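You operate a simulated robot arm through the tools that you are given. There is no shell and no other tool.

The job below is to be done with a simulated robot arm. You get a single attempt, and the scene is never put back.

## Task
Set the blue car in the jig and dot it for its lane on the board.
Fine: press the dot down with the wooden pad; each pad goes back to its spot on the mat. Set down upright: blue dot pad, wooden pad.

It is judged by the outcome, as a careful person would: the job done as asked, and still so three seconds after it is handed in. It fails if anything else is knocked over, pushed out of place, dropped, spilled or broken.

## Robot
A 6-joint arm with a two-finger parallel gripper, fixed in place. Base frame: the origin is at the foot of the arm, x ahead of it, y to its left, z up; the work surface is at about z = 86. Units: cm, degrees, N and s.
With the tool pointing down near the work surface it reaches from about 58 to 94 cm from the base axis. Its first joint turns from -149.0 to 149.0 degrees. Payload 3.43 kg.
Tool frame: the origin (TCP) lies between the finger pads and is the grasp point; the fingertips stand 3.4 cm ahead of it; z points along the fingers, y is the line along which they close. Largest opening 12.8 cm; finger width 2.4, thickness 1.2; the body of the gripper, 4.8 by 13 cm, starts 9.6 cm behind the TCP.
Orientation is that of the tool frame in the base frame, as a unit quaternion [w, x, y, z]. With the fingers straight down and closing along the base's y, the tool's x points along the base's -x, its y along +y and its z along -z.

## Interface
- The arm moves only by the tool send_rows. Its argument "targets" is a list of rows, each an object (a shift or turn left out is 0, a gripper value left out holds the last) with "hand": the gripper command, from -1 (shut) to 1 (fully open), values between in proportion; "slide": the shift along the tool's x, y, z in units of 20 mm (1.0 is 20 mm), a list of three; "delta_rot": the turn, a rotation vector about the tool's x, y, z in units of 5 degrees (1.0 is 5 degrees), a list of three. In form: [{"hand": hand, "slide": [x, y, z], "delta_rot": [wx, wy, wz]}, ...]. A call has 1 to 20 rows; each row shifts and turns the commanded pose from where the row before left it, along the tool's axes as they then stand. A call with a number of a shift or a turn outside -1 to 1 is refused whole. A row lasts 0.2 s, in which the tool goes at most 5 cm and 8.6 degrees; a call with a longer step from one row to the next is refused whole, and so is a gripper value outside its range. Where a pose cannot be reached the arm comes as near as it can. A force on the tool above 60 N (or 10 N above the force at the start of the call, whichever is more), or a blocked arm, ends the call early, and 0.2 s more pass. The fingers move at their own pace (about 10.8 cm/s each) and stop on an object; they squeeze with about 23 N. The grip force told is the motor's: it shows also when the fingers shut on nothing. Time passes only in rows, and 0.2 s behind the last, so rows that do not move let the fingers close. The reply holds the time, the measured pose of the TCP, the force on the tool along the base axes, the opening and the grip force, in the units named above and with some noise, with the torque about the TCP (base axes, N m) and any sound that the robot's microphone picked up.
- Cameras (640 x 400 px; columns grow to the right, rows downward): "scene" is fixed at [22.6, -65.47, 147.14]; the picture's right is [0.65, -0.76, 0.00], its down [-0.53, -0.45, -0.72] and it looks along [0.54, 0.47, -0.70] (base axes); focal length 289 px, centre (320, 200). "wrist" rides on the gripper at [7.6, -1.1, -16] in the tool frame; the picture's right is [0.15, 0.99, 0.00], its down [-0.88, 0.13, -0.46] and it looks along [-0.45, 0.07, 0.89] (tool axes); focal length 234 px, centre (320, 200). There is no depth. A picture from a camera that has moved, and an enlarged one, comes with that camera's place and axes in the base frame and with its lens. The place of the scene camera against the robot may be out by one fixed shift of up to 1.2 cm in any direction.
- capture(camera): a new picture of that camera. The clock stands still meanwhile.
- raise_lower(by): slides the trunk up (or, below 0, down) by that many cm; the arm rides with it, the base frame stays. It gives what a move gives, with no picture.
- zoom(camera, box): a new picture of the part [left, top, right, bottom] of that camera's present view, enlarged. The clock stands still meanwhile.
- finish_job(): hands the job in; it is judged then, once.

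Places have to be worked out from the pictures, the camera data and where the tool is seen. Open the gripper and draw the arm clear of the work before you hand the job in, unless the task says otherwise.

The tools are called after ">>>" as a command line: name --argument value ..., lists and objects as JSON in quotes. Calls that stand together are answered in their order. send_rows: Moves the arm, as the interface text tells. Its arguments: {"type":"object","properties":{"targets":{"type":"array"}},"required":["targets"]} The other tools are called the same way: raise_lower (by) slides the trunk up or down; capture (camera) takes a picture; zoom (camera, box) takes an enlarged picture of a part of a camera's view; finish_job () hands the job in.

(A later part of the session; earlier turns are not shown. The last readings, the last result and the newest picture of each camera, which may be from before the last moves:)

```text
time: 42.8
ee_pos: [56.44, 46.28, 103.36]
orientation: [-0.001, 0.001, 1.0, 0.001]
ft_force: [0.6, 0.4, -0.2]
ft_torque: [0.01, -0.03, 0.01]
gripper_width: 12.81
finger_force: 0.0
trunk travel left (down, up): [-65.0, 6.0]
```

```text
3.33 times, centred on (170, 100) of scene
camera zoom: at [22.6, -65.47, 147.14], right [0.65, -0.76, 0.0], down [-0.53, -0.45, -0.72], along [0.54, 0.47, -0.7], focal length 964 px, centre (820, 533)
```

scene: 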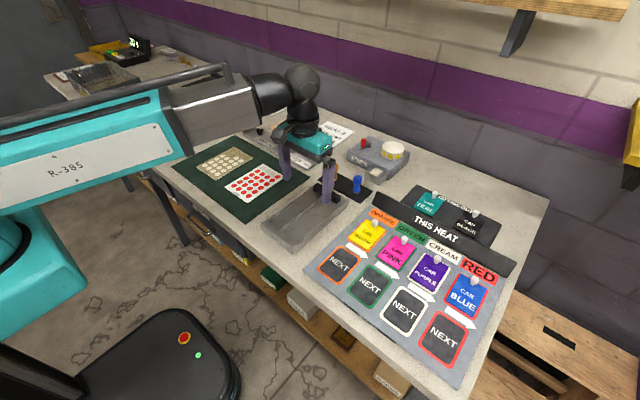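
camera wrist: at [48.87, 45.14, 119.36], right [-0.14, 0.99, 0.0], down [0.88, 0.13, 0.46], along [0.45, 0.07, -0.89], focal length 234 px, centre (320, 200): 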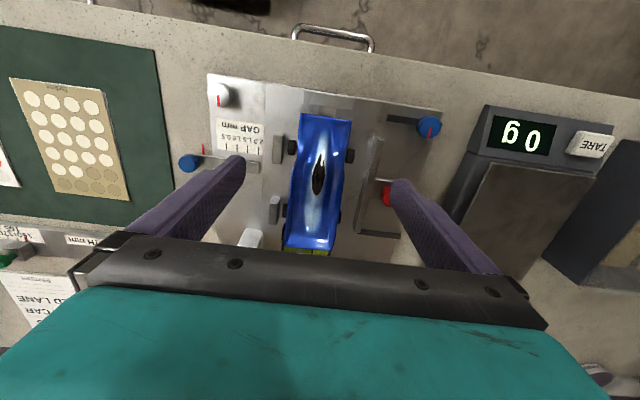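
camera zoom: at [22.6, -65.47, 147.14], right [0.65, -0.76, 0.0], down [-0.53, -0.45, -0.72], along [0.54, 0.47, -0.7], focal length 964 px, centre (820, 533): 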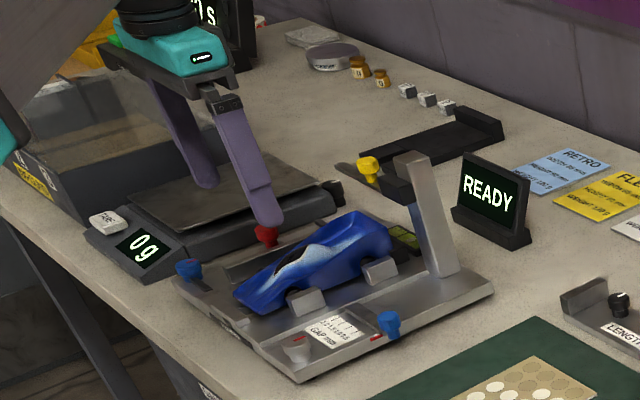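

Good profile view: the lever bar clears the tail by ~4 cm, the post top is at z≈102.5. I set the opening to about 8.8 cm, move over the middle of the car (61.8, 46.55) and go down part way to check alignment.

>>> send_rows --targets '[{"hand": 0.375, "slide": [-0.67, 0.034, 0]}, {"slide": [-0.67, 0.034, 0]}, {"slide": [-0.67, 0.033, 0]}, {"slide": [-0.67, 0.034, 0]}, {"slide": [0, 0, 0.8]}, {"slide": [0, 0, 0.8]}, {"slide": [0, 0, 0.8]}, {"slide": [0, 0, 0]}]'

>>> capture --camera "wrist"

>>> zoom --camera "wrist" --box '[200, 60, 440, 240]'

>>> zoom --camera "scene" --box '[130, 60, 220, 140]'

```text
time: 44.6
ee_pos: [61.83, 46.45, 98.48]
orientation: [0.0, 0.001, 1.0, 0.001]
ft_force: [-0.8, 0.5, -0.7]
ft_torque: [0.03, 0.04, 0.01]
gripper_width: 8.83
finger_force: 0.0
trunk travel left (down, up): [-65.0, 6.0]
```

```text
taken
camera wrist: at [54.36, 45.29, 114.46], right [-0.14, 0.99, 0.0], down [0.88, 0.13, 0.46], along [0.45, 0.07, -0.89], focal length 234 px, centre (320, 200)
```

wrist: 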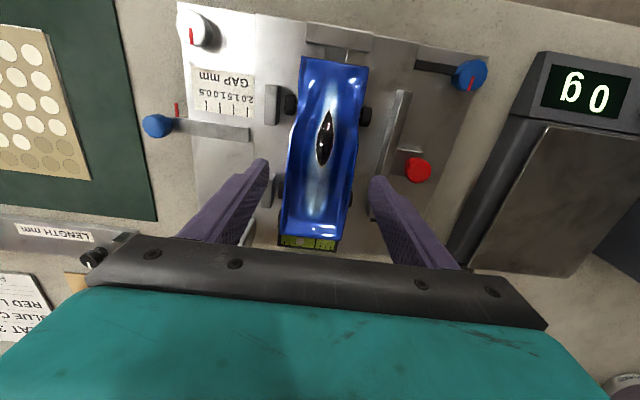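

```text
2.22 times, centred on (320, 150) of wrist
camera zoom: at [54.36, 45.29, 114.46], right [-0.14, 0.99, 0.0], down [0.88, 0.13, 0.46], along [0.45, 0.07, -0.89], focal length 520 px, centre (320, 311)
```

zoom: 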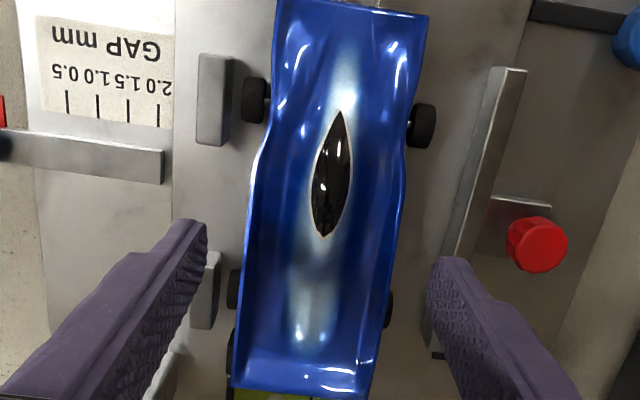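

```text
5.00 times, centred on (175, 100) of scene
camera zoom: at [22.6, -65.47, 147.14], right [0.65, -0.76, 0.0], down [-0.53, -0.45, -0.72], along [0.54, 0.47, -0.7], focal length 1446 px, centre (1045, 700)
```

zoom: 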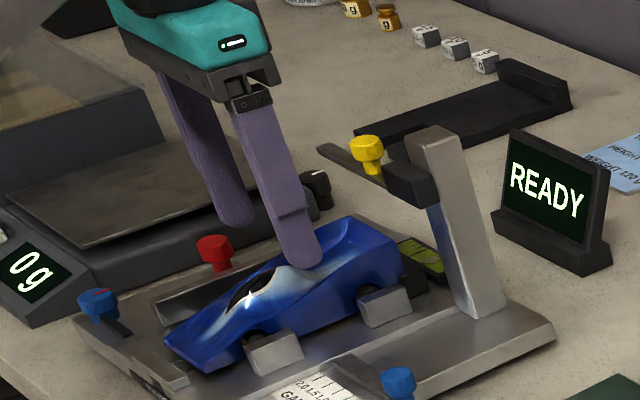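

The fingers straddle the body evenly (mid y 46.45 against car centre ≈46.5) and are clear of the gauge blocks. I go down to TCP z≈93.2, then check.

>>> send_rows --targets '[{"slide": [0, 0.02, 0.5]}, {"slide": [0, 0, 0.5]}, {"slide": [0, 0, 0.5]}, {"slide": [0, 0, 0.5]}, {"slide": [0, 0, 0.4]}, {"slide": [0, 0, 0.2]}, {"slide": [0, 0, 0]}]'

>>> zoom --camera "wrist" --box '[200, 60, 440, 240]'

>>> zoom --camera "scene" --box '[140, 85, 210, 135]'

```text
time: 46.2
ee_pos: [61.81, 46.36, 93.31]
orientation: [0.0, 0.001, 1.0, 0.002]
ft_force: [-0.4, -0.1, 0.2]
ft_torque: [0.0, -0.01, 0.0]
gripper_width: 8.79
finger_force: 0.2
trunk travel left (down, up): [-65.0, 6.0]
```

```text
2.22 times, centred on (320, 150) of wrist
camera zoom: at [54.3, 45.34, 109.2], right [-0.14, 0.99, 0.0], down [0.88, 0.13, 0.46], along [0.45, 0.07, -0.89], focal length 520 px, centre (320, 311)
```

zoom: 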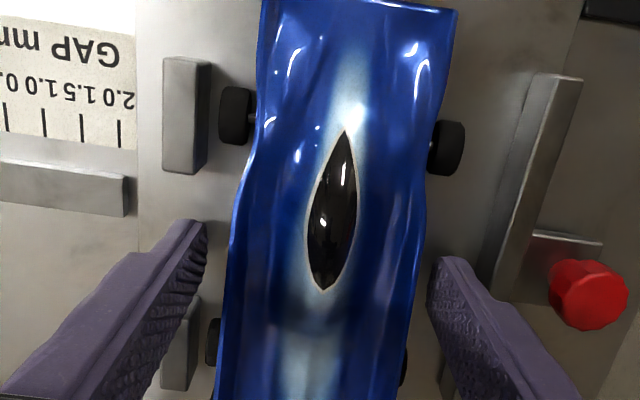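

```text
8.00 times, centred on (175, 110) of scene
camera zoom: at [22.6, -65.47, 147.14], right [0.65, -0.76, 0.0], down [-0.53, -0.45, -0.72], along [0.54, 0.47, -0.7], focal length 2314 px, centre (1480, 920)
```

zoom: 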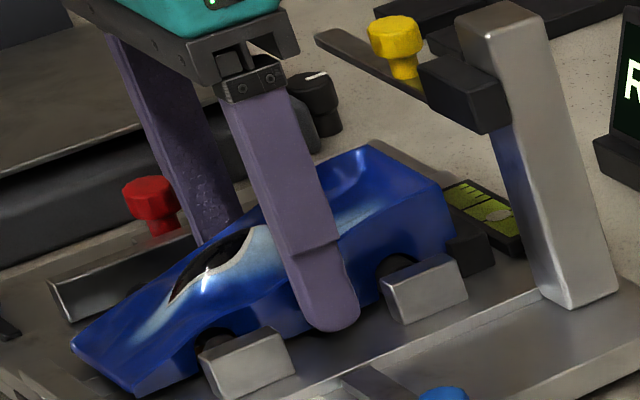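

The fingers sit cleanly between wheels and blocks. I lower another 0.5 cm, centre to y≈46.5, then close on the body.

>>> send_rows --targets '[{"slide": [0, 0.07, 0.12]}, {"slide": [0, 0, 0.12]}, {"slide": [0, 0, 0]}, {"hand": 0.2, "slide": [0, 0, 0]}, {"hand": 0.1, "slide": [0, 0, 0]}, {"hand": 0.05, "slide": [0, 0, 0]}, {"hand": -0.1, "slide": [0, 0, 0]}, {"hand": -1, "slide": [0, 0, 0]}, {"slide": [0, 0, 0]}, {"slide": [0, 0, 0]}]'

>>> zoom --camera "wrist" --box '[200, 60, 440, 240]'

```text
time: 48.4
ee_pos: [61.8, 46.7, 92.96]
orientation: [0.0, 0.001, 1.0, 0.001]
ft_force: [0.2, -0.5, 0.3]
ft_torque: [-0.09, -0.01, 0.04]
gripper_width: 6.76
finger_force: 23.0
trunk travel left (down, up): [-65.0, 6.0]
```

```text
2.22 times, centred on (320, 150) of wrist
camera zoom: at [54.28, 45.52, 108.81], right [-0.14, 0.99, 0.0], down [0.88, 0.13, 0.46], along [0.45, 0.07, -0.89], focal length 520 px, centre (320, 311)
```

zoom: 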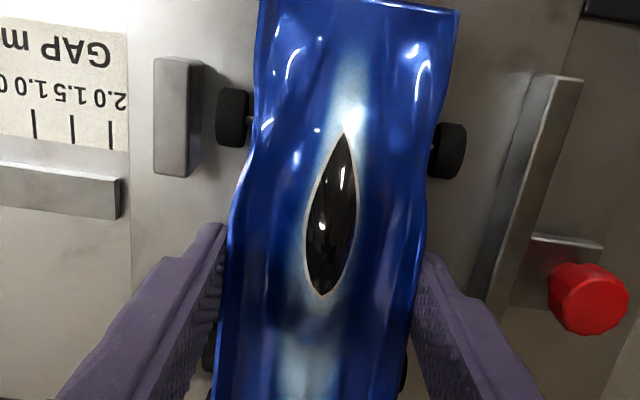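

The car is held (opening 6.76 cm, 23 N). I lift it 2 cm only, staying under the lever bar, and check.

>>> send_rows --targets '[{"slide": [0, 0, -0.25]}, {"slide": [0, 0, -0.25]}, {"slide": [0, 0, -0.25]}, {"slide": [0, 0, -0.25]}, {"slide": [0, 0, 0]}]'

>>> zoom --camera "scene" --box '[140, 85, 210, 135]'

>>> zoom --camera "wrist" --box '[200, 60, 440, 240]'

```text
time: 49.6
ee_pos: [61.75, 46.65, 95.0]
orientation: [0.0, 0.001, 1.0, 0.001]
ft_force: [-0.3, -1.3, -1.5]
ft_torque: [-0.01, 0.02, 0.01]
gripper_width: 6.76
finger_force: 22.9
trunk travel left (down, up): [-65.0, 6.0]
```

```text
8.00 times, centred on (175, 110) of scene
camera zoom: at [22.6, -65.47, 147.14], right [0.65, -0.76, 0.0], down [-0.53, -0.45, -0.72], along [0.54, 0.47, -0.7], focal length 2314 px, centre (1480, 920)
```

zoom: 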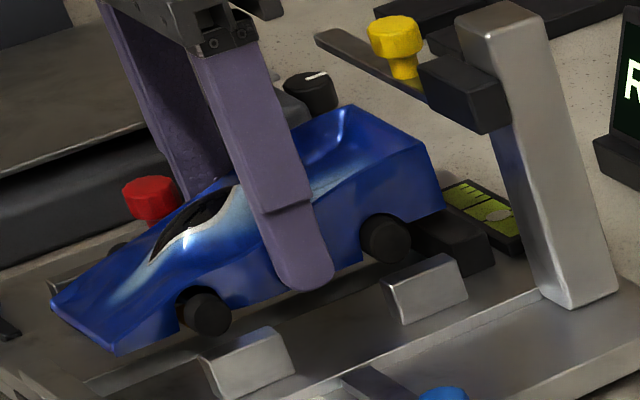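

```text
2.22 times, centred on (320, 150) of wrist
camera zoom: at [54.29, 45.57, 110.88], right [-0.14, 0.99, 0.0], down [0.88, 0.13, 0.46], along [0.45, 0.07, -0.89], focal length 520 px, centre (320, 311)
```

zoom: 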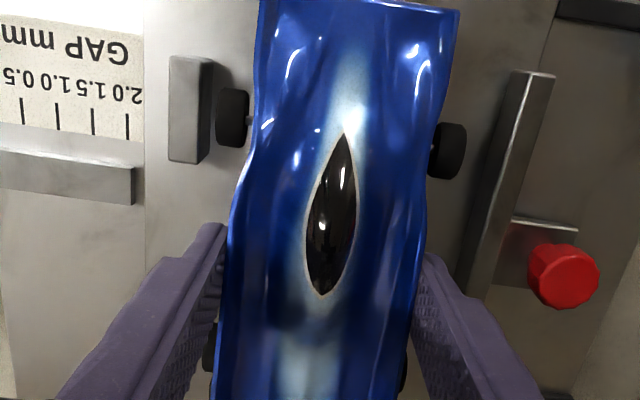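

The lift is clean and level (weight ≈1.4 N). Now I draw the car 5 cm toward the robot from under the lever bar, then raise it.

>>> send_rows --targets '[{"slide": [0.4, 0, 0]}, {"slide": [0.5, 0, 0]}, {"slide": [0.5, 0, 0]}, {"slide": [0.5, 0, 0]}, {"slide": [0.5, 0, -0.1]}, {"slide": [0, 0, -0.5]}, {"slide": [0, 0, -0.5]}, {"slide": [0, 0, -0.5]}, {"slide": [0, 0, -0.5]}, {"slide": [0, 0, -0.5]}, {"slide": [0, 0, 0]}]'

>>> capture --camera "scene"

>>> capture --camera "wrist"

```text
time: 52.0
ee_pos: [57.1, 46.7, 100.13]
orientation: [-0.001, 0.001, 1.0, 0.001]
ft_force: [-0.2, 0.0, -1.8]
ft_torque: [0.03, -0.02, 0.0]
gripper_width: 6.78
finger_force: 22.9
trunk travel left (down, up): [-65.0, 6.0]
```

```text
taken
```

scene: 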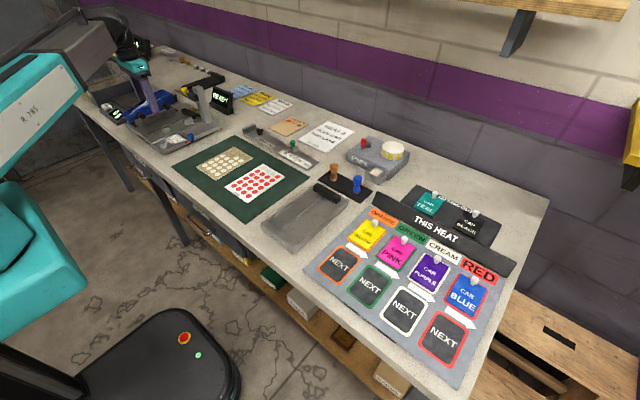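

```text
taken
camera wrist: at [49.52, 45.5, 116.05], right [-0.14, 0.99, 0.0], down [0.88, 0.13, 0.46], along [0.45, 0.07, -0.89], focal length 234 px, centre (320, 200)
```

wrist: 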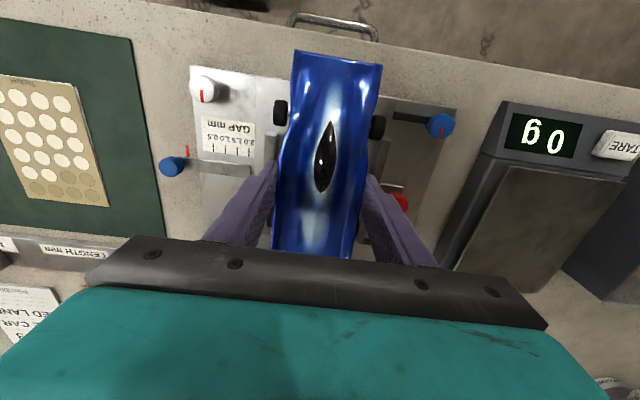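

The car is free and clear of the gauge. I carry it along the rehearsed low path.

>>> send_rows --targets '[{"slide": [-0.09, -1, 0]}, {"slide": [-0.09, -1, 0]}, {"slide": [-0.09, -1, 0]}, {"slide": [-0.09, -1, 0]}, {"slide": [-0.09, -1, 0]}, {"slide": [-0.09, -1, 0]}, {"slide": [-0.09, -1, 0]}, {"slide": [-0.09, -1, 0]}, {"slide": [-0.09, -1, 0]}, {"slide": [-0.09, -1, 0]}, {"slide": [-0.5, -0.6, 0]}, {"slide": [-0.5, -0.6, 0]}, {"slide": [-0.5, -0.6, 0]}, {"slide": [-0.5, -0.6, 0]}, {"slide": [-0.5, -0.6, 0]}, {"slide": [-0.5, -0.6, 0]}, {"slide": [-0.5, -0.6, 0]}, {"slide": [-0.5, -0.6, 0]}, {"slide": [-0.5, -0.6, 0]}, {"slide": [0, 0, 0]}]'

```text
time: 56.2
ee_pos: [67.74, 15.72, 99.87]
orientation: [-0.001, 0.0, 1.0, 0.0]
ft_force: [0.0, 0.7, -2.5]
ft_torque: [0.02, 0.0, 0.01]
gripper_width: 6.78
finger_force: 22.7
trunk travel left (down, up): [-65.0, 6.0]
```

Still firmly held. I go on to above the jig at (61.9, −26.05).

>>> send_rows --targets '[{"slide": [0, -1, 0]}, {"slide": [0, -1, 0]}, {"slide": [0, -1, 0]}, {"slide": [0, -1, 0]}, {"slide": [0, -1, 0]}, {"slide": [0, -1, 0]}, {"slide": [0, -1, 0]}, {"slide": [0, -1, 0]}, {"slide": [0, -1, 0]}, {"slide": [0.4, -1, 0]}, {"slide": [0.4, -1, 0]}, {"slide": [0.4, -1, 0]}, {"slide": [0.4, -1, 0]}, {"slide": [0.4, -1, 0]}, {"slide": [0.4, -1, 0]}, {"slide": [0.4, -1, 0]}, {"slide": [0.2, -1, 0]}, {"slide": [0, -1, 0]}, {"slide": [0, -1, 0]}, {"slide": [0, -0.9, 0]}]'

>>> capture --camera "wrist"

>>> capture --camera "scene"

```text
time: 60.4
ee_pos: [61.71, -24.04, 99.69]
orientation: [-0.001, 0.0, 1.0, 0.001]
ft_force: [0.7, -0.5, -2.6]
ft_torque: [-0.01, -0.01, 0.01]
gripper_width: 6.79
finger_force: 23.1
trunk travel left (down, up): [-65.0, 6.0]
```

```text
taken
camera wrist: at [54.21, -25.2, 115.67], right [-0.14, 0.99, 0.0], down [0.88, 0.13, 0.46], along [0.45, 0.07, -0.89], focal length 234 px, centre (320, 200)
```

wrist: 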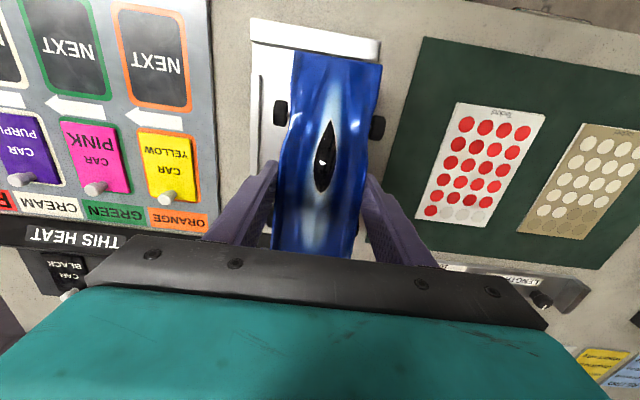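

```text
taken
```

scene: 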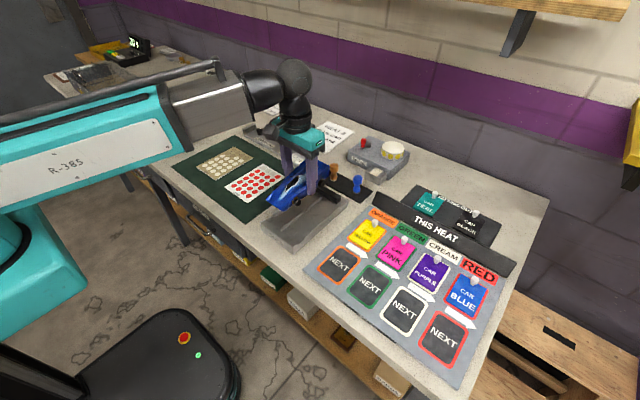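

I shift the last 2 cm in y to the jig's centre line and come down to about 3 cm above the expected seat, then check alignment with the rails, lip and bar.

>>> send_rows --targets '[{"slide": [0, -0.5, 0]}, {"slide": [0, -0.48, 0]}, {"slide": [0, 0, 0.5]}, {"slide": [0, 0, 0.5]}, {"slide": [0, 0, 0.4]}, {"slide": [0, 0, 0.4]}, {"slide": [0, 0, 0]}]'

>>> capture --camera "wrist"

>>> zoom --camera "wrist" --box '[230, 20, 410, 150]'

>>> zoom --camera "scene" --box '[250, 150, 370, 250]'

```text
time: 62.0
ee_pos: [61.79, -25.97, 96.43]
orientation: [0.0, 0.0, 1.0, 0.001]
ft_force: [0.5, -0.1, -1.3]
ft_torque: [-0.04, 0.01, 0.0]
gripper_width: 6.77
finger_force: 22.7
trunk travel left (down, up): [-65.0, 6.0]
```

```text
taken
camera wrist: at [54.2, -27.08, 112.25], right [-0.14, 0.99, 0.0], down [0.88, 0.13, 0.46], along [0.45, 0.07, -0.89], focal length 234 px, centre (320, 200)
```

wrist: 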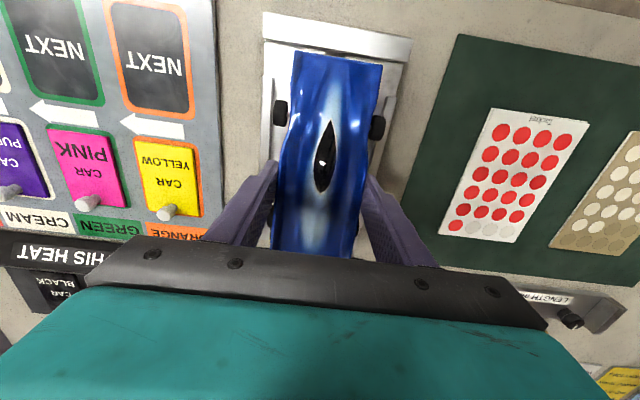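

```text
3.08 times, centred on (320, 85) of wrist
camera zoom: at [54.2, -27.08, 112.25], right [-0.14, 0.99, 0.0], down [0.88, 0.13, 0.46], along [0.45, 0.07, -0.89], focal length 720 px, centre (320, 554)
```

zoom: 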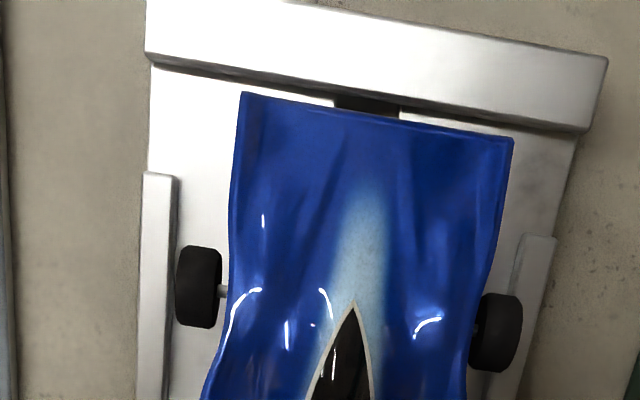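

```text
4.00 times, centred on (310, 200) of scene
camera zoom: at [22.6, -65.47, 147.14], right [0.65, -0.76, 0.0], down [-0.53, -0.45, -0.72], along [0.54, 0.47, -0.7], focal length 1157 px, centre (360, 200)
```

zoom: 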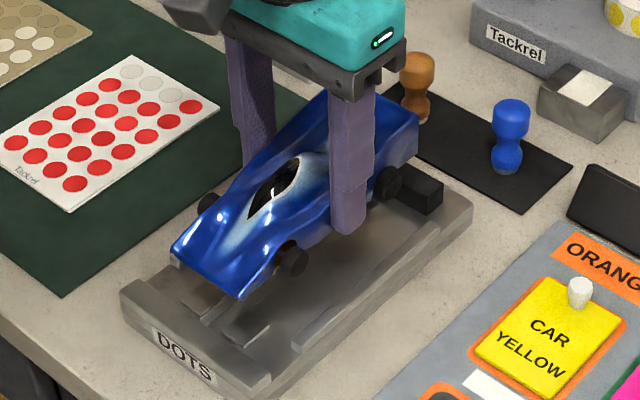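

The car is centred between the rails within ~1 mm (wheels −30.34…−21.34 against rails −31.2…−20.7), nose about 0.85 cm clear of the lip. I zoom in on the tail against the stop bar before lowering.

>>> zoom --camera "scene" --box '[330, 170, 370, 205]'

>>> zoom --camera "scene" --box '[280, 170, 370, 240]'

```text
11.43 times, centred on (350, 188) of scene
camera zoom: at [22.6, -65.47, 147.14], right [0.65, -0.76, 0.0], down [-0.53, -0.45, -0.72], along [0.54, 0.47, -0.7], focal length 3306 px, centre (-23, 343)
```

zoom: 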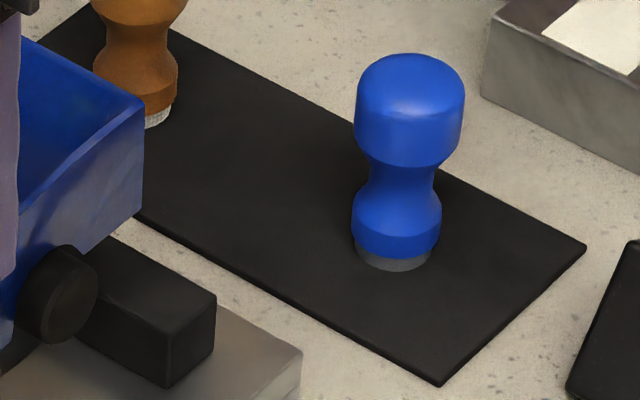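

```text
5.71 times, centred on (325, 205) of scene
camera zoom: at [22.6, -65.47, 147.14], right [0.65, -0.76, 0.0], down [-0.53, -0.45, -0.72], along [0.54, 0.47, -0.7], focal length 1653 px, centre (291, 171)
```

zoom: 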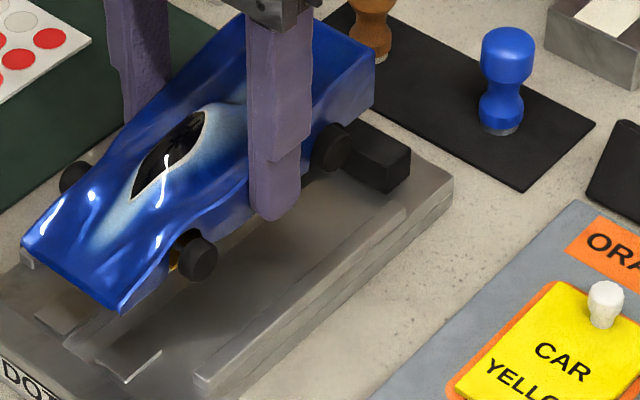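

The tail-to-bar gap is uncertain by a few mm from this view, so I set the car down a bit nearer the lip (0.4 cm gap there) and then will feel for the bar. I shift and go down most of the way.

>>> send_rows --targets '[{"slide": [0.275, -0.04, 0]}, {"slide": [0, 0, 0.3]}, {"slide": [0, 0, 0.3]}, {"slide": [0, 0, 0.3]}, {"slide": [0, 0, 0.3]}, {"slide": [0, 0, 0.2]}, {"slide": [0, 0, 0]}]'

>>> zoom --camera "wrist" --box '[230, 20, 410, 150]'

>>> zoom --camera "scene" --box '[280, 170, 370, 240]'

```text
time: 63.6
ee_pos: [61.21, -26.06, 93.6]
orientation: [-0.001, 0.0, 1.0, 0.001]
ft_force: [0.8, -0.8, -1.7]
ft_torque: [0.02, -0.02, -0.03]
gripper_width: 6.79
finger_force: 23.2
trunk travel left (down, up): [-65.0, 6.0]
```

```text
3.08 times, centred on (320, 85) of wrist
camera zoom: at [53.68, -27.14, 109.47], right [-0.14, 0.99, 0.0], down [0.88, 0.13, 0.46], along [0.45, 0.07, -0.89], focal length 720 px, centre (320, 554)
```

zoom: 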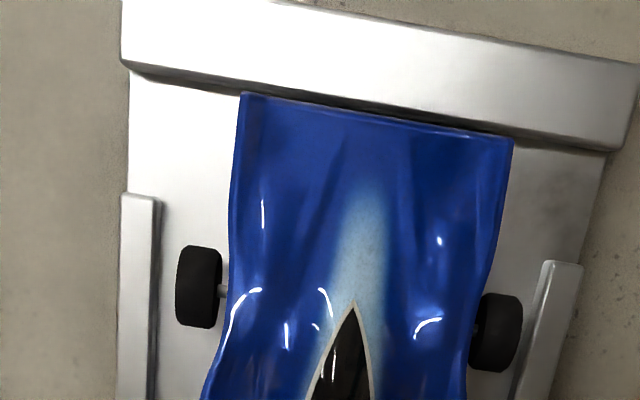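

```text
5.71 times, centred on (325, 205) of scene
camera zoom: at [22.6, -65.47, 147.14], right [0.65, -0.76, 0.0], down [-0.53, -0.45, -0.72], along [0.54, 0.47, -0.7], focal length 1653 px, centre (291, 171)
```

zoom: 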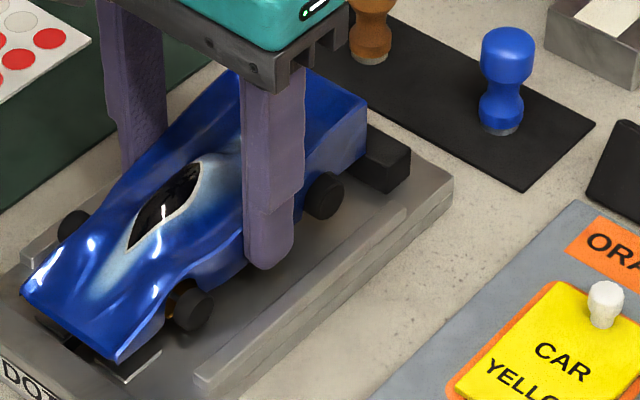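

Tail is in front of the bar and the nose is clear of the lip. I lower in small steps, watching the vertical force for wheel contact.

>>> send_rows --targets '[{"slide": [0, 0, 0.1]}, {"slide": [0, 0, 0.1]}, {"slide": [0, 0, 0]}]'

>>> send_rows --targets '[{"slide": [0, 0, 0.075]}, {"slide": [0, 0, 0]}]'

```text
time: 64.4
ee_pos: [61.11, -26.02, 93.17]
orientation: [0.0, 0.001, 1.0, 0.0]
ft_force: [0.5, -0.1, -1.9]
ft_torque: [0.01, -0.02, 0.0]
gripper_width: 6.79
finger_force: 22.8
trunk travel left (down, up): [-65.0, 6.0]
```

```text
time: 65.0
ee_pos: [61.23, -26.02, 93.02]
orientation: [0.001, 0.001, 1.0, 0.001]
ft_force: [-0.3, -0.4, -2.0]
ft_torque: [-0.04, 0.0, 0.03]
gripper_width: 6.8
finger_force: 23.1
trunk travel left (down, up): [-65.0, 6.0]
```

Still only the car's weight; I keep lowering in 1 mm steps.

>>> send_rows --targets '[{"slide": [0, 0, 0.05]}, {"slide": [0, 0, 0.05]}, {"slide": [0, 0, 0]}]'

>>> zoom --camera "scene" --box '[280, 170, 370, 240]'

```text
time: 65.8
ee_pos: [61.18, -26.06, 92.75]
orientation: [0.001, 0.001, 1.0, 0.001]
ft_force: [-0.2, 0.2, -1.8]
ft_torque: [-0.02, -0.01, -0.01]
gripper_width: 6.79
finger_force: 23.3
trunk travel left (down, up): [-65.0, 6.0]
```

```text
5.71 times, centred on (325, 205) of scene
camera zoom: at [22.6, -65.47, 147.14], right [0.65, -0.76, 0.0], down [-0.53, -0.45, -0.72], along [0.54, 0.47, -0.7], focal length 1653 px, centre (291, 171)
```

zoom: 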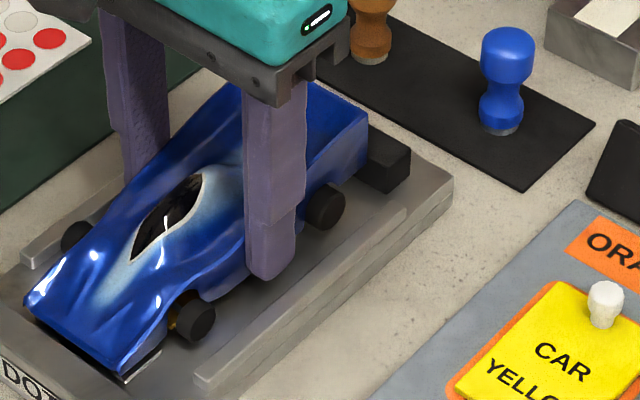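

No contact yet; I continue down gently.

>>> send_rows --targets '[{"slide": [0, 0, 0.05]}, {"slide": [0, 0, 0.05]}, {"slide": [0, 0, 0]}]'

>>> send_rows --targets '[{"slide": [0, 0, 0.05]}, {"slide": [0, 0, 0.05]}, {"slide": [0, 0, 0]}]'

```text
time: 66.6
ee_pos: [61.27, -25.96, 92.47]
orientation: [-0.001, 0.001, 1.0, 0.001]
ft_force: [-0.1, -0.2, -1.9]
ft_torque: [0.03, 0.03, 0.03]
gripper_width: 6.78
finger_force: 23.6
trunk travel left (down, up): [-65.0, 6.0]
```

```text
time: 67.4
ee_pos: [61.23, -25.93, 92.34]
orientation: [0.0, 0.002, 1.0, 0.001]
ft_force: [0.2, -0.7, -1.6]
ft_torque: [0.0, 0.01, 0.01]
gripper_width: 6.76
finger_force: 22.2
trunk travel left (down, up): [-65.0, 6.0]
```

>>> zoom --camera "scene" --box '[280, 190, 340, 235]'

>>> send_rows --targets '[{"slide": [0, 0, 0.05]}, {"slide": [0, 0, 0.05]}, {"slide": [0, 0, 0]}]'

```text
8.89 times, centred on (310, 212) of scene
camera zoom: at [22.6, -65.47, 147.14], right [0.65, -0.76, 0.0], down [-0.53, -0.45, -0.72], along [0.54, 0.47, -0.7], focal length 2571 px, centre (409, 89)
```

zoom: 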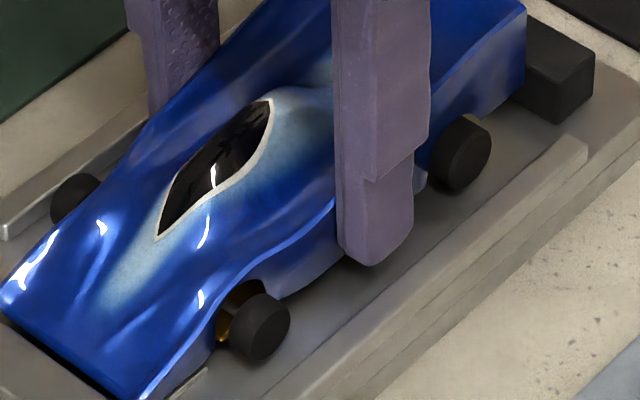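

```text
time: 68.2
ee_pos: [61.05, -26.06, 92.26]
orientation: [0.0, 0.002, 1.0, 0.001]
ft_force: [-0.3, -0.8, -1.4]
ft_torque: [0.02, 0.03, -0.01]
gripper_width: 6.79
finger_force: 22.4
trunk travel left (down, up): [-65.0, 6.0]
```

>>> send_rows --targets '[{"slide": [0, 0, 0.05]}, {"slide": [0, 0, 0.05]}, {"slide": [0, 0, 0]}]'

>>> send_rows --targets '[{"slide": [0, 0, 0.05]}, {"slide": [0, 0, 0]}]'

```text
time: 69.0
ee_pos: [61.19, -26.09, 92.06]
orientation: [-0.001, 0.001, 1.0, 0.002]
ft_force: [0.4, 0.1, 1.8]
ft_torque: [-0.07, 0.06, 0.04]
gripper_width: 6.77
finger_force: 22.5
trunk travel left (down, up): [-65.0, 6.0]
```

```text
time: 69.6
ee_pos: [61.08, -26.13, 92.15]
orientation: [0.001, 0.001, 1.0, 0.0]
ft_force: [4.0, -2.0, 14.2]
ft_torque: [-0.09, 0.28, 0.09]
gripper_width: 6.77
finger_force: 23.0
trunk travel left (down, up): [-65.0, 6.0]
```

Contact: +14 N, mostly toward the front wheels. I back up a hair and look at how it sits.

>>> send_rows --targets '[{"slide": [0, 0, -0.05]}, {"slide": [0, 0, 0]}]'

>>> zoom --camera "scene" --box '[270, 170, 370, 250]'

>>> zoom --camera "wrist" --box '[230, 20, 410, 150]'

```text
time: 70.2
ee_pos: [61.11, -26.06, 92.19]
orientation: [0.0, 0.001, 1.0, 0.001]
ft_force: [1.3, -5.8, 13.7]
ft_torque: [-0.31, -0.46, -0.13]
gripper_width: 6.79
finger_force: 23.1
trunk travel left (down, up): [-65.0, 6.0]
```

```text
5.00 times, centred on (320, 210) of scene
camera zoom: at [22.6, -65.47, 147.14], right [0.65, -0.76, 0.0], down [-0.53, -0.45, -0.72], along [0.54, 0.47, -0.7], focal length 1446 px, centre (320, 150)
```

zoom: 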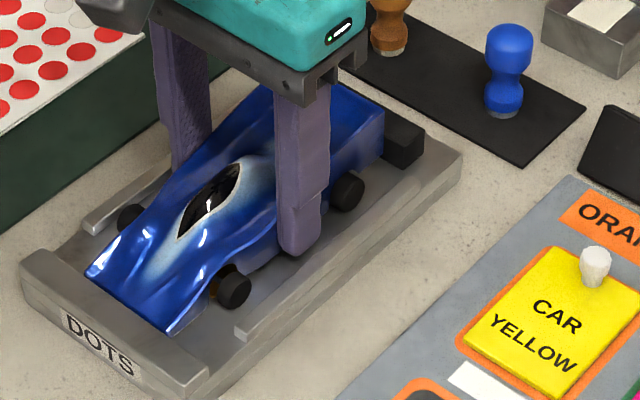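

```text
3.08 times, centred on (320, 85) of wrist
camera zoom: at [53.54, -27.14, 108.0], right [-0.14, 0.99, 0.0], down [0.88, 0.13, 0.46], along [0.45, 0.07, -0.89], focal length 720 px, centre (320, 554)
```

zoom: 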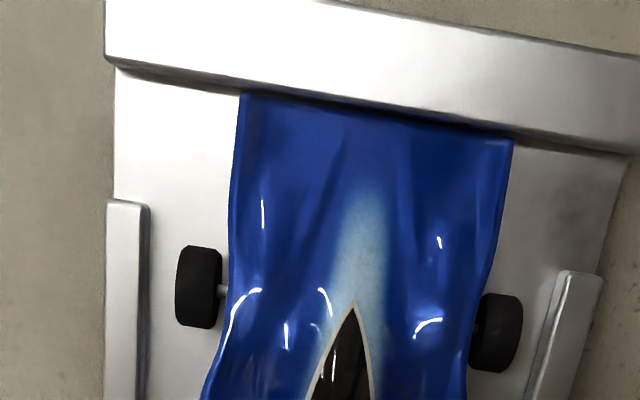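

Still 14 N of preload, so I relieve it with another 1 mm up.

>>> send_rows --targets '[{"slide": [0, 0, -0.05]}, {"slide": [0, 0, 0]}, {"slide": [0, 0, 0]}]'

>>> send_rows --targets '[{"slide": [0, 0, 0]}, {"slide": [0, 0, 0]}]'

```text
time: 71.0
ee_pos: [61.05, -25.84, 92.02]
orientation: [-0.001, 0.001, 1.0, 0.002]
ft_force: [-0.6, -0.1, -0.3]
ft_torque: [-0.04, -0.06, -0.03]
gripper_width: 6.77
finger_force: 23.1
trunk travel left (down, up): [-65.0, 6.0]
```

```text
time: 71.6
ee_pos: [61.24, -25.99, 92.1]
orientation: [0.0, 0.001, 1.0, 0.001]
ft_force: [0.1, 0.6, -1.7]
ft_torque: [0.0, 0.0, 0.01]
gripper_width: 6.77
finger_force: 23.1
trunk travel left (down, up): [-65.0, 6.0]
```

The wheels are now just touching (force ≈ weight, TCP z≈92.05). I ease the car back toward the stop bar to feel for it, 1 mm steps.

>>> send_rows --targets '[{"slide": [-0.05, 0, 0]}, {"slide": [-0.05, 0, 0]}, {"slide": [-0.05, 0, 0]}, {"slide": [0, 0, 0]}]'

>>> send_rows --targets '[{"slide": [-0.05, 0, 0]}, {"slide": [-0.05, 0, 0]}, {"slide": [0, 0, 0]}]'

>>> zoom --camera "scene" --box '[310, 170, 370, 215]'

```text
time: 72.6
ee_pos: [61.49, -25.94, 92.19]
orientation: [0.0, 0.001, 1.0, 0.002]
ft_force: [0.6, 0.5, -2.3]
ft_torque: [0.01, 0.01, 0.02]
gripper_width: 6.77
finger_force: 22.6
trunk travel left (down, up): [-65.0, 6.0]
```

```text
time: 73.4
ee_pos: [61.68, -26.02, 91.98]
orientation: [0.0, 0.001, 1.0, 0.001]
ft_force: [0.6, -0.4, -1.8]
ft_torque: [-0.02, 0.03, -0.02]
gripper_width: 6.76
finger_force: 22.8
trunk travel left (down, up): [-65.0, 6.0]
```

```text
8.89 times, centred on (340, 192) of scene
camera zoom: at [22.6, -65.47, 147.14], right [0.65, -0.76, 0.0], down [-0.53, -0.45, -0.72], along [0.54, 0.47, -0.7], focal length 2571 px, centre (142, 267)
```

zoom: 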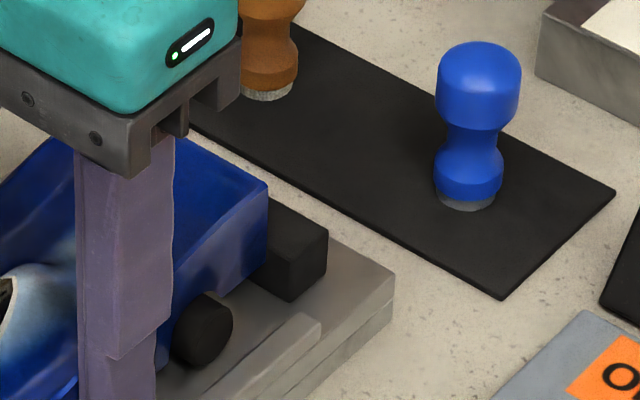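

No bar contact yet at x≈61.65; a few more 1 mm steps.

>>> send_rows --targets '[{"slide": [-0.05, 0, 0]}, {"slide": [-0.05, 0, 0]}, {"slide": [0, 0, 0]}]'

>>> send_rows --targets '[{"slide": [-0.05, 0, 0]}, {"slide": [0, 0, 0]}]'

>>> send_rows --targets '[{"slide": [-0.05, 0, 0]}, {"slide": [0, 0, 0]}]'

```text
time: 74.2
ee_pos: [61.93, -25.99, 92.17]
orientation: [0.0, 0.001, 1.0, 0.001]
ft_force: [0.0, -0.1, -1.7]
ft_torque: [0.03, 0.02, 0.02]
gripper_width: 6.75
finger_force: 22.8
trunk travel left (down, up): [-65.0, 6.0]
```

```text
time: 74.8
ee_pos: [61.86, -26.13, 92.17]
orientation: [0.0, 0.001, 1.0, 0.001]
ft_force: [-1.1, 0.1, -1.6]
ft_torque: [0.0, -0.02, -0.01]
gripper_width: 6.81
finger_force: 23.0
trunk travel left (down, up): [-65.0, 6.0]
```

```text
time: 75.4
ee_pos: [62.08, -26.04, 92.12]
orientation: [-0.001, 0.0, 1.0, 0.0]
ft_force: [-0.1, 0.9, -2.2]
ft_torque: [0.02, -0.03, -0.01]
gripper_width: 6.79
finger_force: 23.4
trunk travel left (down, up): [-65.0, 6.0]
```

>>> zoom --camera "scene" --box '[325, 178, 355, 202]'

>>> zoom --camera "wrist" --box '[230, 20, 410, 150]'

```text
16.00 times, centred on (340, 190) of scene
camera zoom: at [22.6, -65.47, 147.14], right [0.65, -0.76, 0.0], down [-0.53, -0.45, -0.72], along [0.54, 0.47, -0.7], focal length 4628 px, centre (0, 360)
```

zoom: 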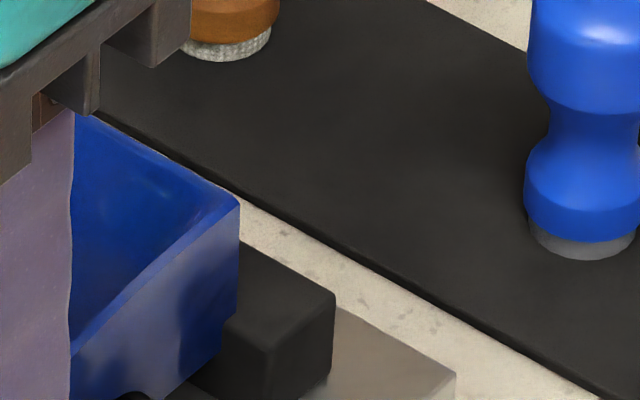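

```text
3.08 times, centred on (320, 85) of wrist
camera zoom: at [54.53, -27.12, 108.05], right [-0.14, 0.99, 0.0], down [0.88, 0.13, 0.46], along [0.45, 0.07, -0.89], focal length 720 px, centre (320, 554)
```

zoom: 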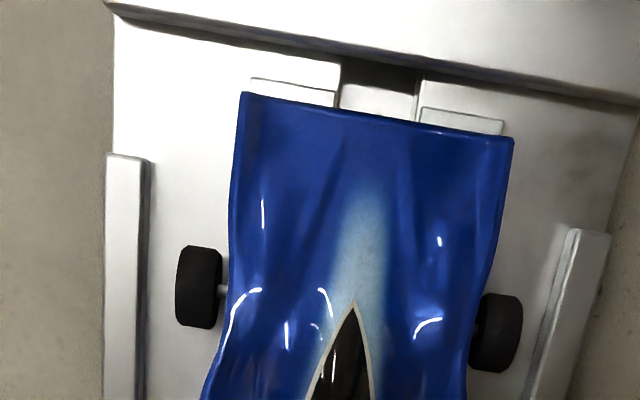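

The tail's upper edge seems to reach just over the bar at this position, so I move the car 0.65 cm back toward the lip, where both ends clear, and set it down there.

>>> send_rows --targets '[{"slide": [0.1, 0, 0]}, {"slide": [0.1, 0, 0]}, {"slide": [0.125, 0, 0]}, {"slide": [0, 0, 0]}]'

>>> zoom --camera "scene" --box '[325, 178, 355, 202]'

>>> send_rows --targets '[{"slide": [0, 0, 0.05]}, {"slide": [0, 0, 0]}, {"slide": [0, 0, 0]}]'

```text
time: 76.4
ee_pos: [61.56, -26.05, 92.22]
orientation: [0.0, 0.001, 1.0, 0.001]
ft_force: [1.1, 1.2, -0.8]
ft_torque: [0.0, -0.01, 0.02]
gripper_width: 6.78
finger_force: 23.5
trunk travel left (down, up): [-65.0, 6.0]
```

```text
16.00 times, centred on (340, 190) of scene
camera zoom: at [22.6, -65.47, 147.14], right [0.65, -0.76, 0.0], down [-0.53, -0.45, -0.72], along [0.54, 0.47, -0.7], focal length 4628 px, centre (0, 360)
```

zoom: 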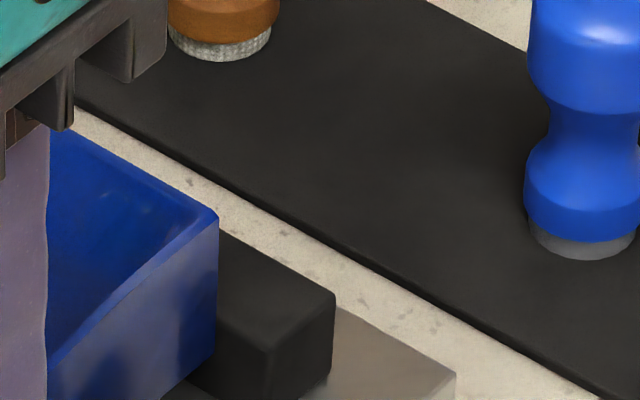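

```text
time: 77.2
ee_pos: [61.42, -26.05, 92.01]
orientation: [-0.001, 0.002, 1.0, 0.002]
ft_force: [1.8, 0.9, 8.8]
ft_torque: [-0.11, 0.29, -0.01]
gripper_width: 6.78
finger_force: 23.2
trunk travel left (down, up): [-65.0, 6.0]
```

Clean now, no overlap with the bar, and the wheels are down (8.8 N). I relieve the preload and open just enough to free the body without reaching the rails.

>>> send_rows --targets '[{"slide": [0, 0, -0.035]}, {"slide": [0, 0, 0]}, {"hand": 0.06, "slide": [0, 0, 0]}, {"hand": 0.09, "slide": [0, 0, 0]}, {"hand": 0.13, "slide": [0, 0, 0]}, {"hand": 0.18, "slide": [0, 0, 0]}, {"slide": [0, 0, 0]}]'

>>> zoom --camera "wrist" --box '[200, 40, 440, 240]'

>>> zoom --camera "scene" --box '[270, 170, 370, 250]'

```text
time: 78.8
ee_pos: [61.46, -26.0, 92.05]
orientation: [0.0, 0.001, 1.0, 0.0]
ft_force: [-0.3, -0.9, -0.7]
ft_torque: [0.05, 0.01, 0.0]
gripper_width: 7.54
finger_force: 0.1
trunk travel left (down, up): [-65.0, 6.0]
```

```text
2.00 times, centred on (320, 140) of wrist
camera zoom: at [53.92, -27.14, 107.96], right [-0.14, 0.99, 0.0], down [0.88, 0.13, 0.46], along [0.45, 0.07, -0.89], focal length 468 px, centre (320, 320)
```

zoom: 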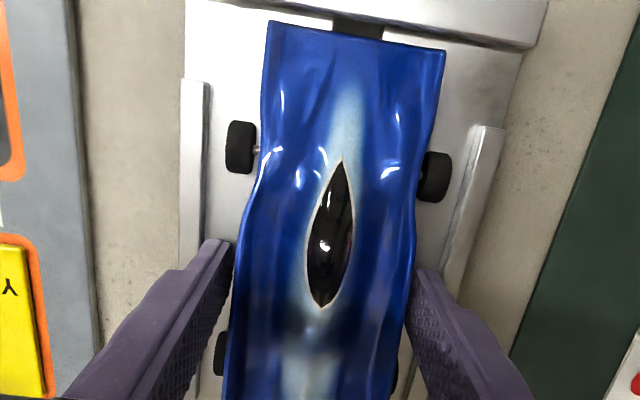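

```text
5.00 times, centred on (320, 210) of scene
camera zoom: at [22.6, -65.47, 147.14], right [0.65, -0.76, 0.0], down [-0.53, -0.45, -0.72], along [0.54, 0.47, -0.7], focal length 1446 px, centre (320, 150)
```

zoom: 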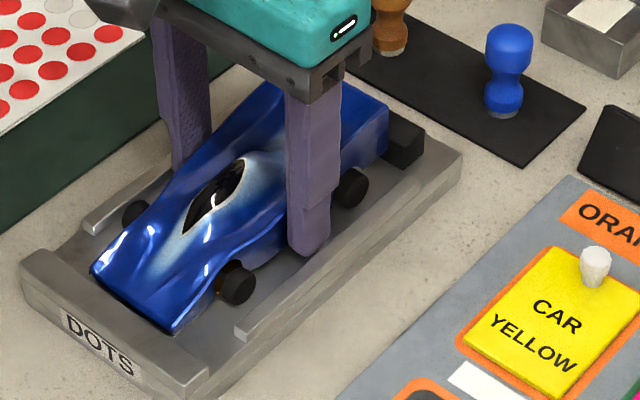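

Released; the car stands square in the jig. I rise straight up and then look at the car's top surface for the dot spot.

>>> send_rows --targets '[{"slide": [0, 0, -0.3]}, {"slide": [0, 0, -0.5]}, {"slide": [0, 0, -0.6]}, {"slide": [0, 0, -0.8]}, {"slide": [0, 0, -0.8]}, {"slide": [0, 0, -0.8]}, {"slide": [0, 0, 0]}]'

>>> capture --camera "wrist"

>>> zoom --camera "scene" --box '[260, 160, 370, 250]'

```text
time: 80.4
ee_pos: [61.34, -26.01, 99.65]
orientation: [-0.002, 0.001, 1.0, 0.001]
ft_force: [-0.4, 0.3, 0.0]
ft_torque: [-0.02, 0.0, 0.0]
gripper_width: 7.56
finger_force: 0.0
trunk travel left (down, up): [-65.0, 6.0]
```

```text
taken
camera wrist: at [53.87, -27.21, 115.65], right [-0.14, 0.99, 0.0], down [0.88, 0.13, 0.46], along [0.45, 0.07, -0.89], focal length 234 px, centre (320, 200)
```

wrist: 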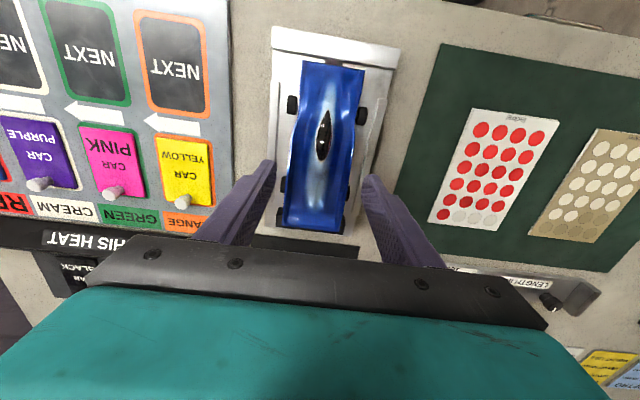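

```text
4.44 times, centred on (315, 205) of scene
camera zoom: at [22.6, -65.47, 147.14], right [0.65, -0.76, 0.0], down [-0.53, -0.45, -0.72], along [0.54, 0.47, -0.7], focal length 1286 px, centre (342, 178)
```

zoom: 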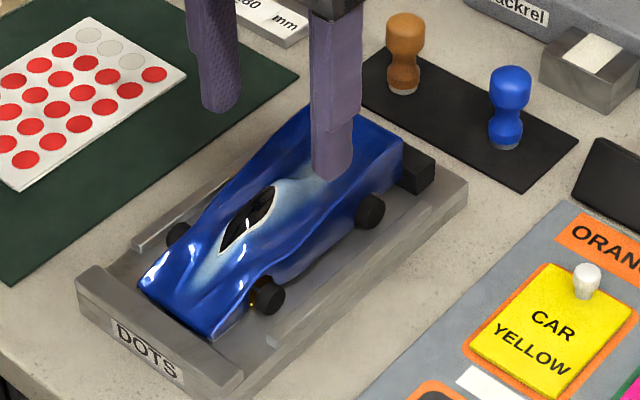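

Car seated. I zoom in on its top from here.

>>> zoom --camera "wrist" --box '[255, 50, 395, 150]'

>>> zoom --camera "wrist" --box '[255, 140, 395, 240]'

>>> zoom --camera "scene" --box '[290, 180, 350, 240]'

```text
4.00 times, centred on (325, 100) of wrist
camera zoom: at [53.87, -27.21, 115.65], right [-0.14, 0.99, 0.0], down [0.88, 0.13, 0.46], along [0.45, 0.07, -0.89], focal length 937 px, centre (300, 600)
```

zoom: 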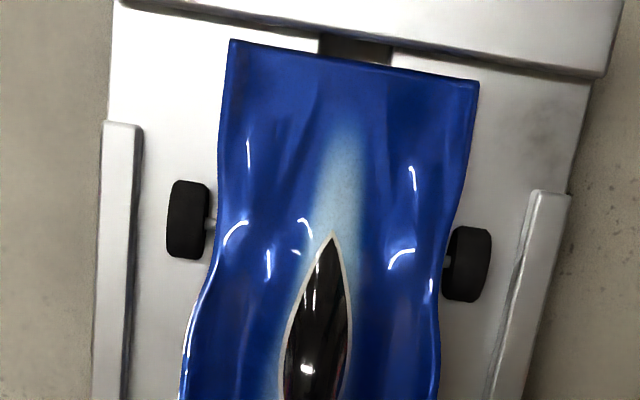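

```text
4.00 times, centred on (325, 190) of wrist
camera zoom: at [53.87, -27.21, 115.65], right [-0.14, 0.99, 0.0], down [0.88, 0.13, 0.46], along [0.45, 0.07, -0.89], focal length 937 px, centre (300, 240)
```

zoom: 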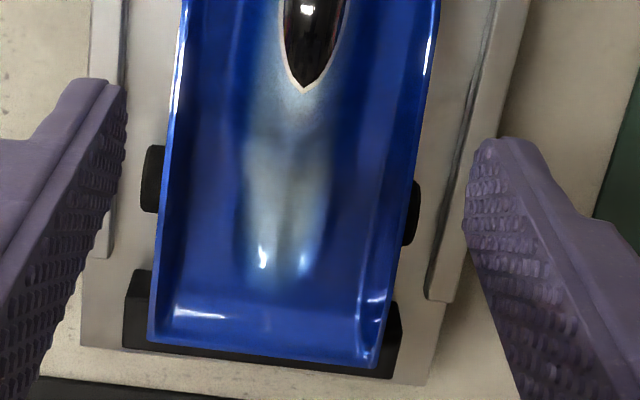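

```text
6.67 times, centred on (320, 210) of scene
camera zoom: at [22.6, -65.47, 147.14], right [0.65, -0.76, 0.0], down [-0.53, -0.45, -0.72], along [0.54, 0.47, -0.7], focal length 1928 px, centre (320, 133)
```

zoom: 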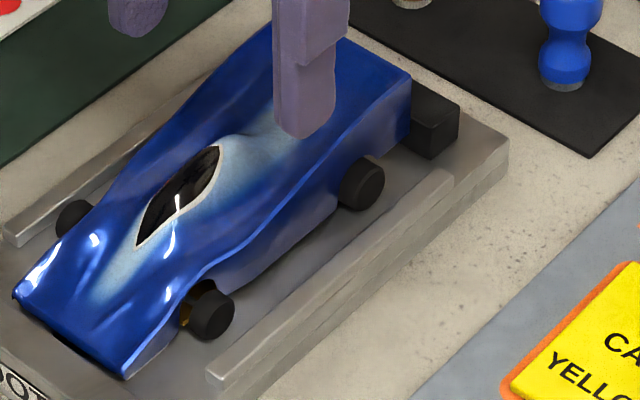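

The car is seated well. Next I move off toward the pads (staying clear) so the scene camera can see the whole car's top, and open the fingers to ~5.6 cm for the pad's knob.

>>> send_rows --targets '[{"slide": [-1, 0, 0]}, {"slide": [-1, 0, 0]}, {"slide": [-1, 0, 0]}, {"slide": [-1, 0, 0]}, {"slide": [-1, 0, 0]}, {"slide": [-1, -0.3, 0]}, {"slide": [-1, -0.5, 0]}, {"hand": -0.125, "slide": [-1, -0.5, 0]}, {"slide": [-0.9, -0.6, 0]}, {"slide": [0, 0, 0]}]'

>>> zoom --camera "scene" --box '[290, 175, 355, 240]'

>>> zoom --camera "scene" --box '[310, 175, 350, 205]'

>>> capture --camera "wrist"

```text
time: 82.6
ee_pos: [79.17, -30.03, 99.59]
orientation: [0.0, 0.001, 1.0, 0.0]
ft_force: [0.5, 0.1, 0.5]
ft_torque: [0.01, -0.05, 0.02]
gripper_width: 5.61
finger_force: 0.2
trunk travel left (down, up): [-65.0, 6.0]
```

```text
6.15 times, centred on (322, 208) of scene
camera zoom: at [22.6, -65.47, 147.14], right [0.65, -0.76, 0.0], down [-0.53, -0.45, -0.72], along [0.54, 0.47, -0.7], focal length 1780 px, centre (305, 154)
```

zoom: 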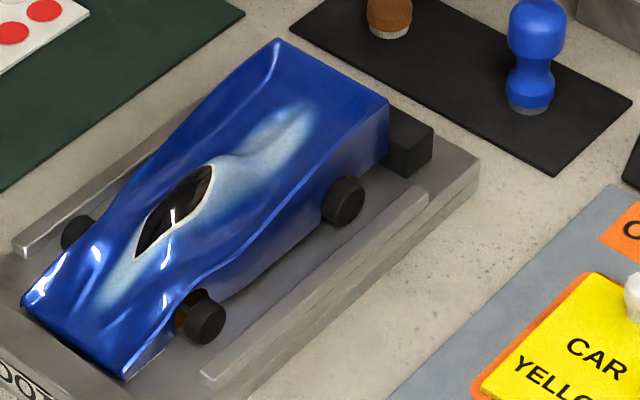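

```text
13.33 times, centred on (330, 190) of scene
camera zoom: at [22.6, -65.47, 147.14], right [0.65, -0.76, 0.0], down [-0.53, -0.45, -0.72], along [0.54, 0.47, -0.7], focal length 3856 px, centre (187, 333)
```

zoom: 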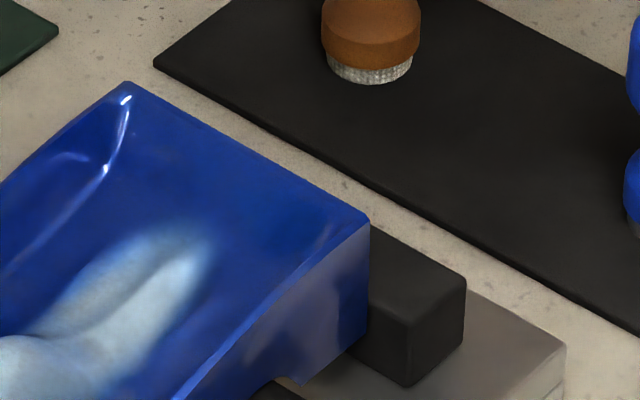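

```text
taken
camera wrist: at [71.59, -31.08, 115.71], right [-0.14, 0.99, 0.0], down [0.88, 0.13, 0.46], along [0.45, 0.07, -0.89], focal length 234 px, centre (320, 200)
```

wrist: 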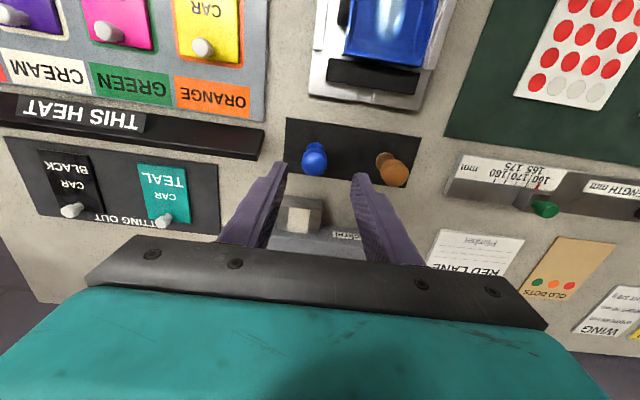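

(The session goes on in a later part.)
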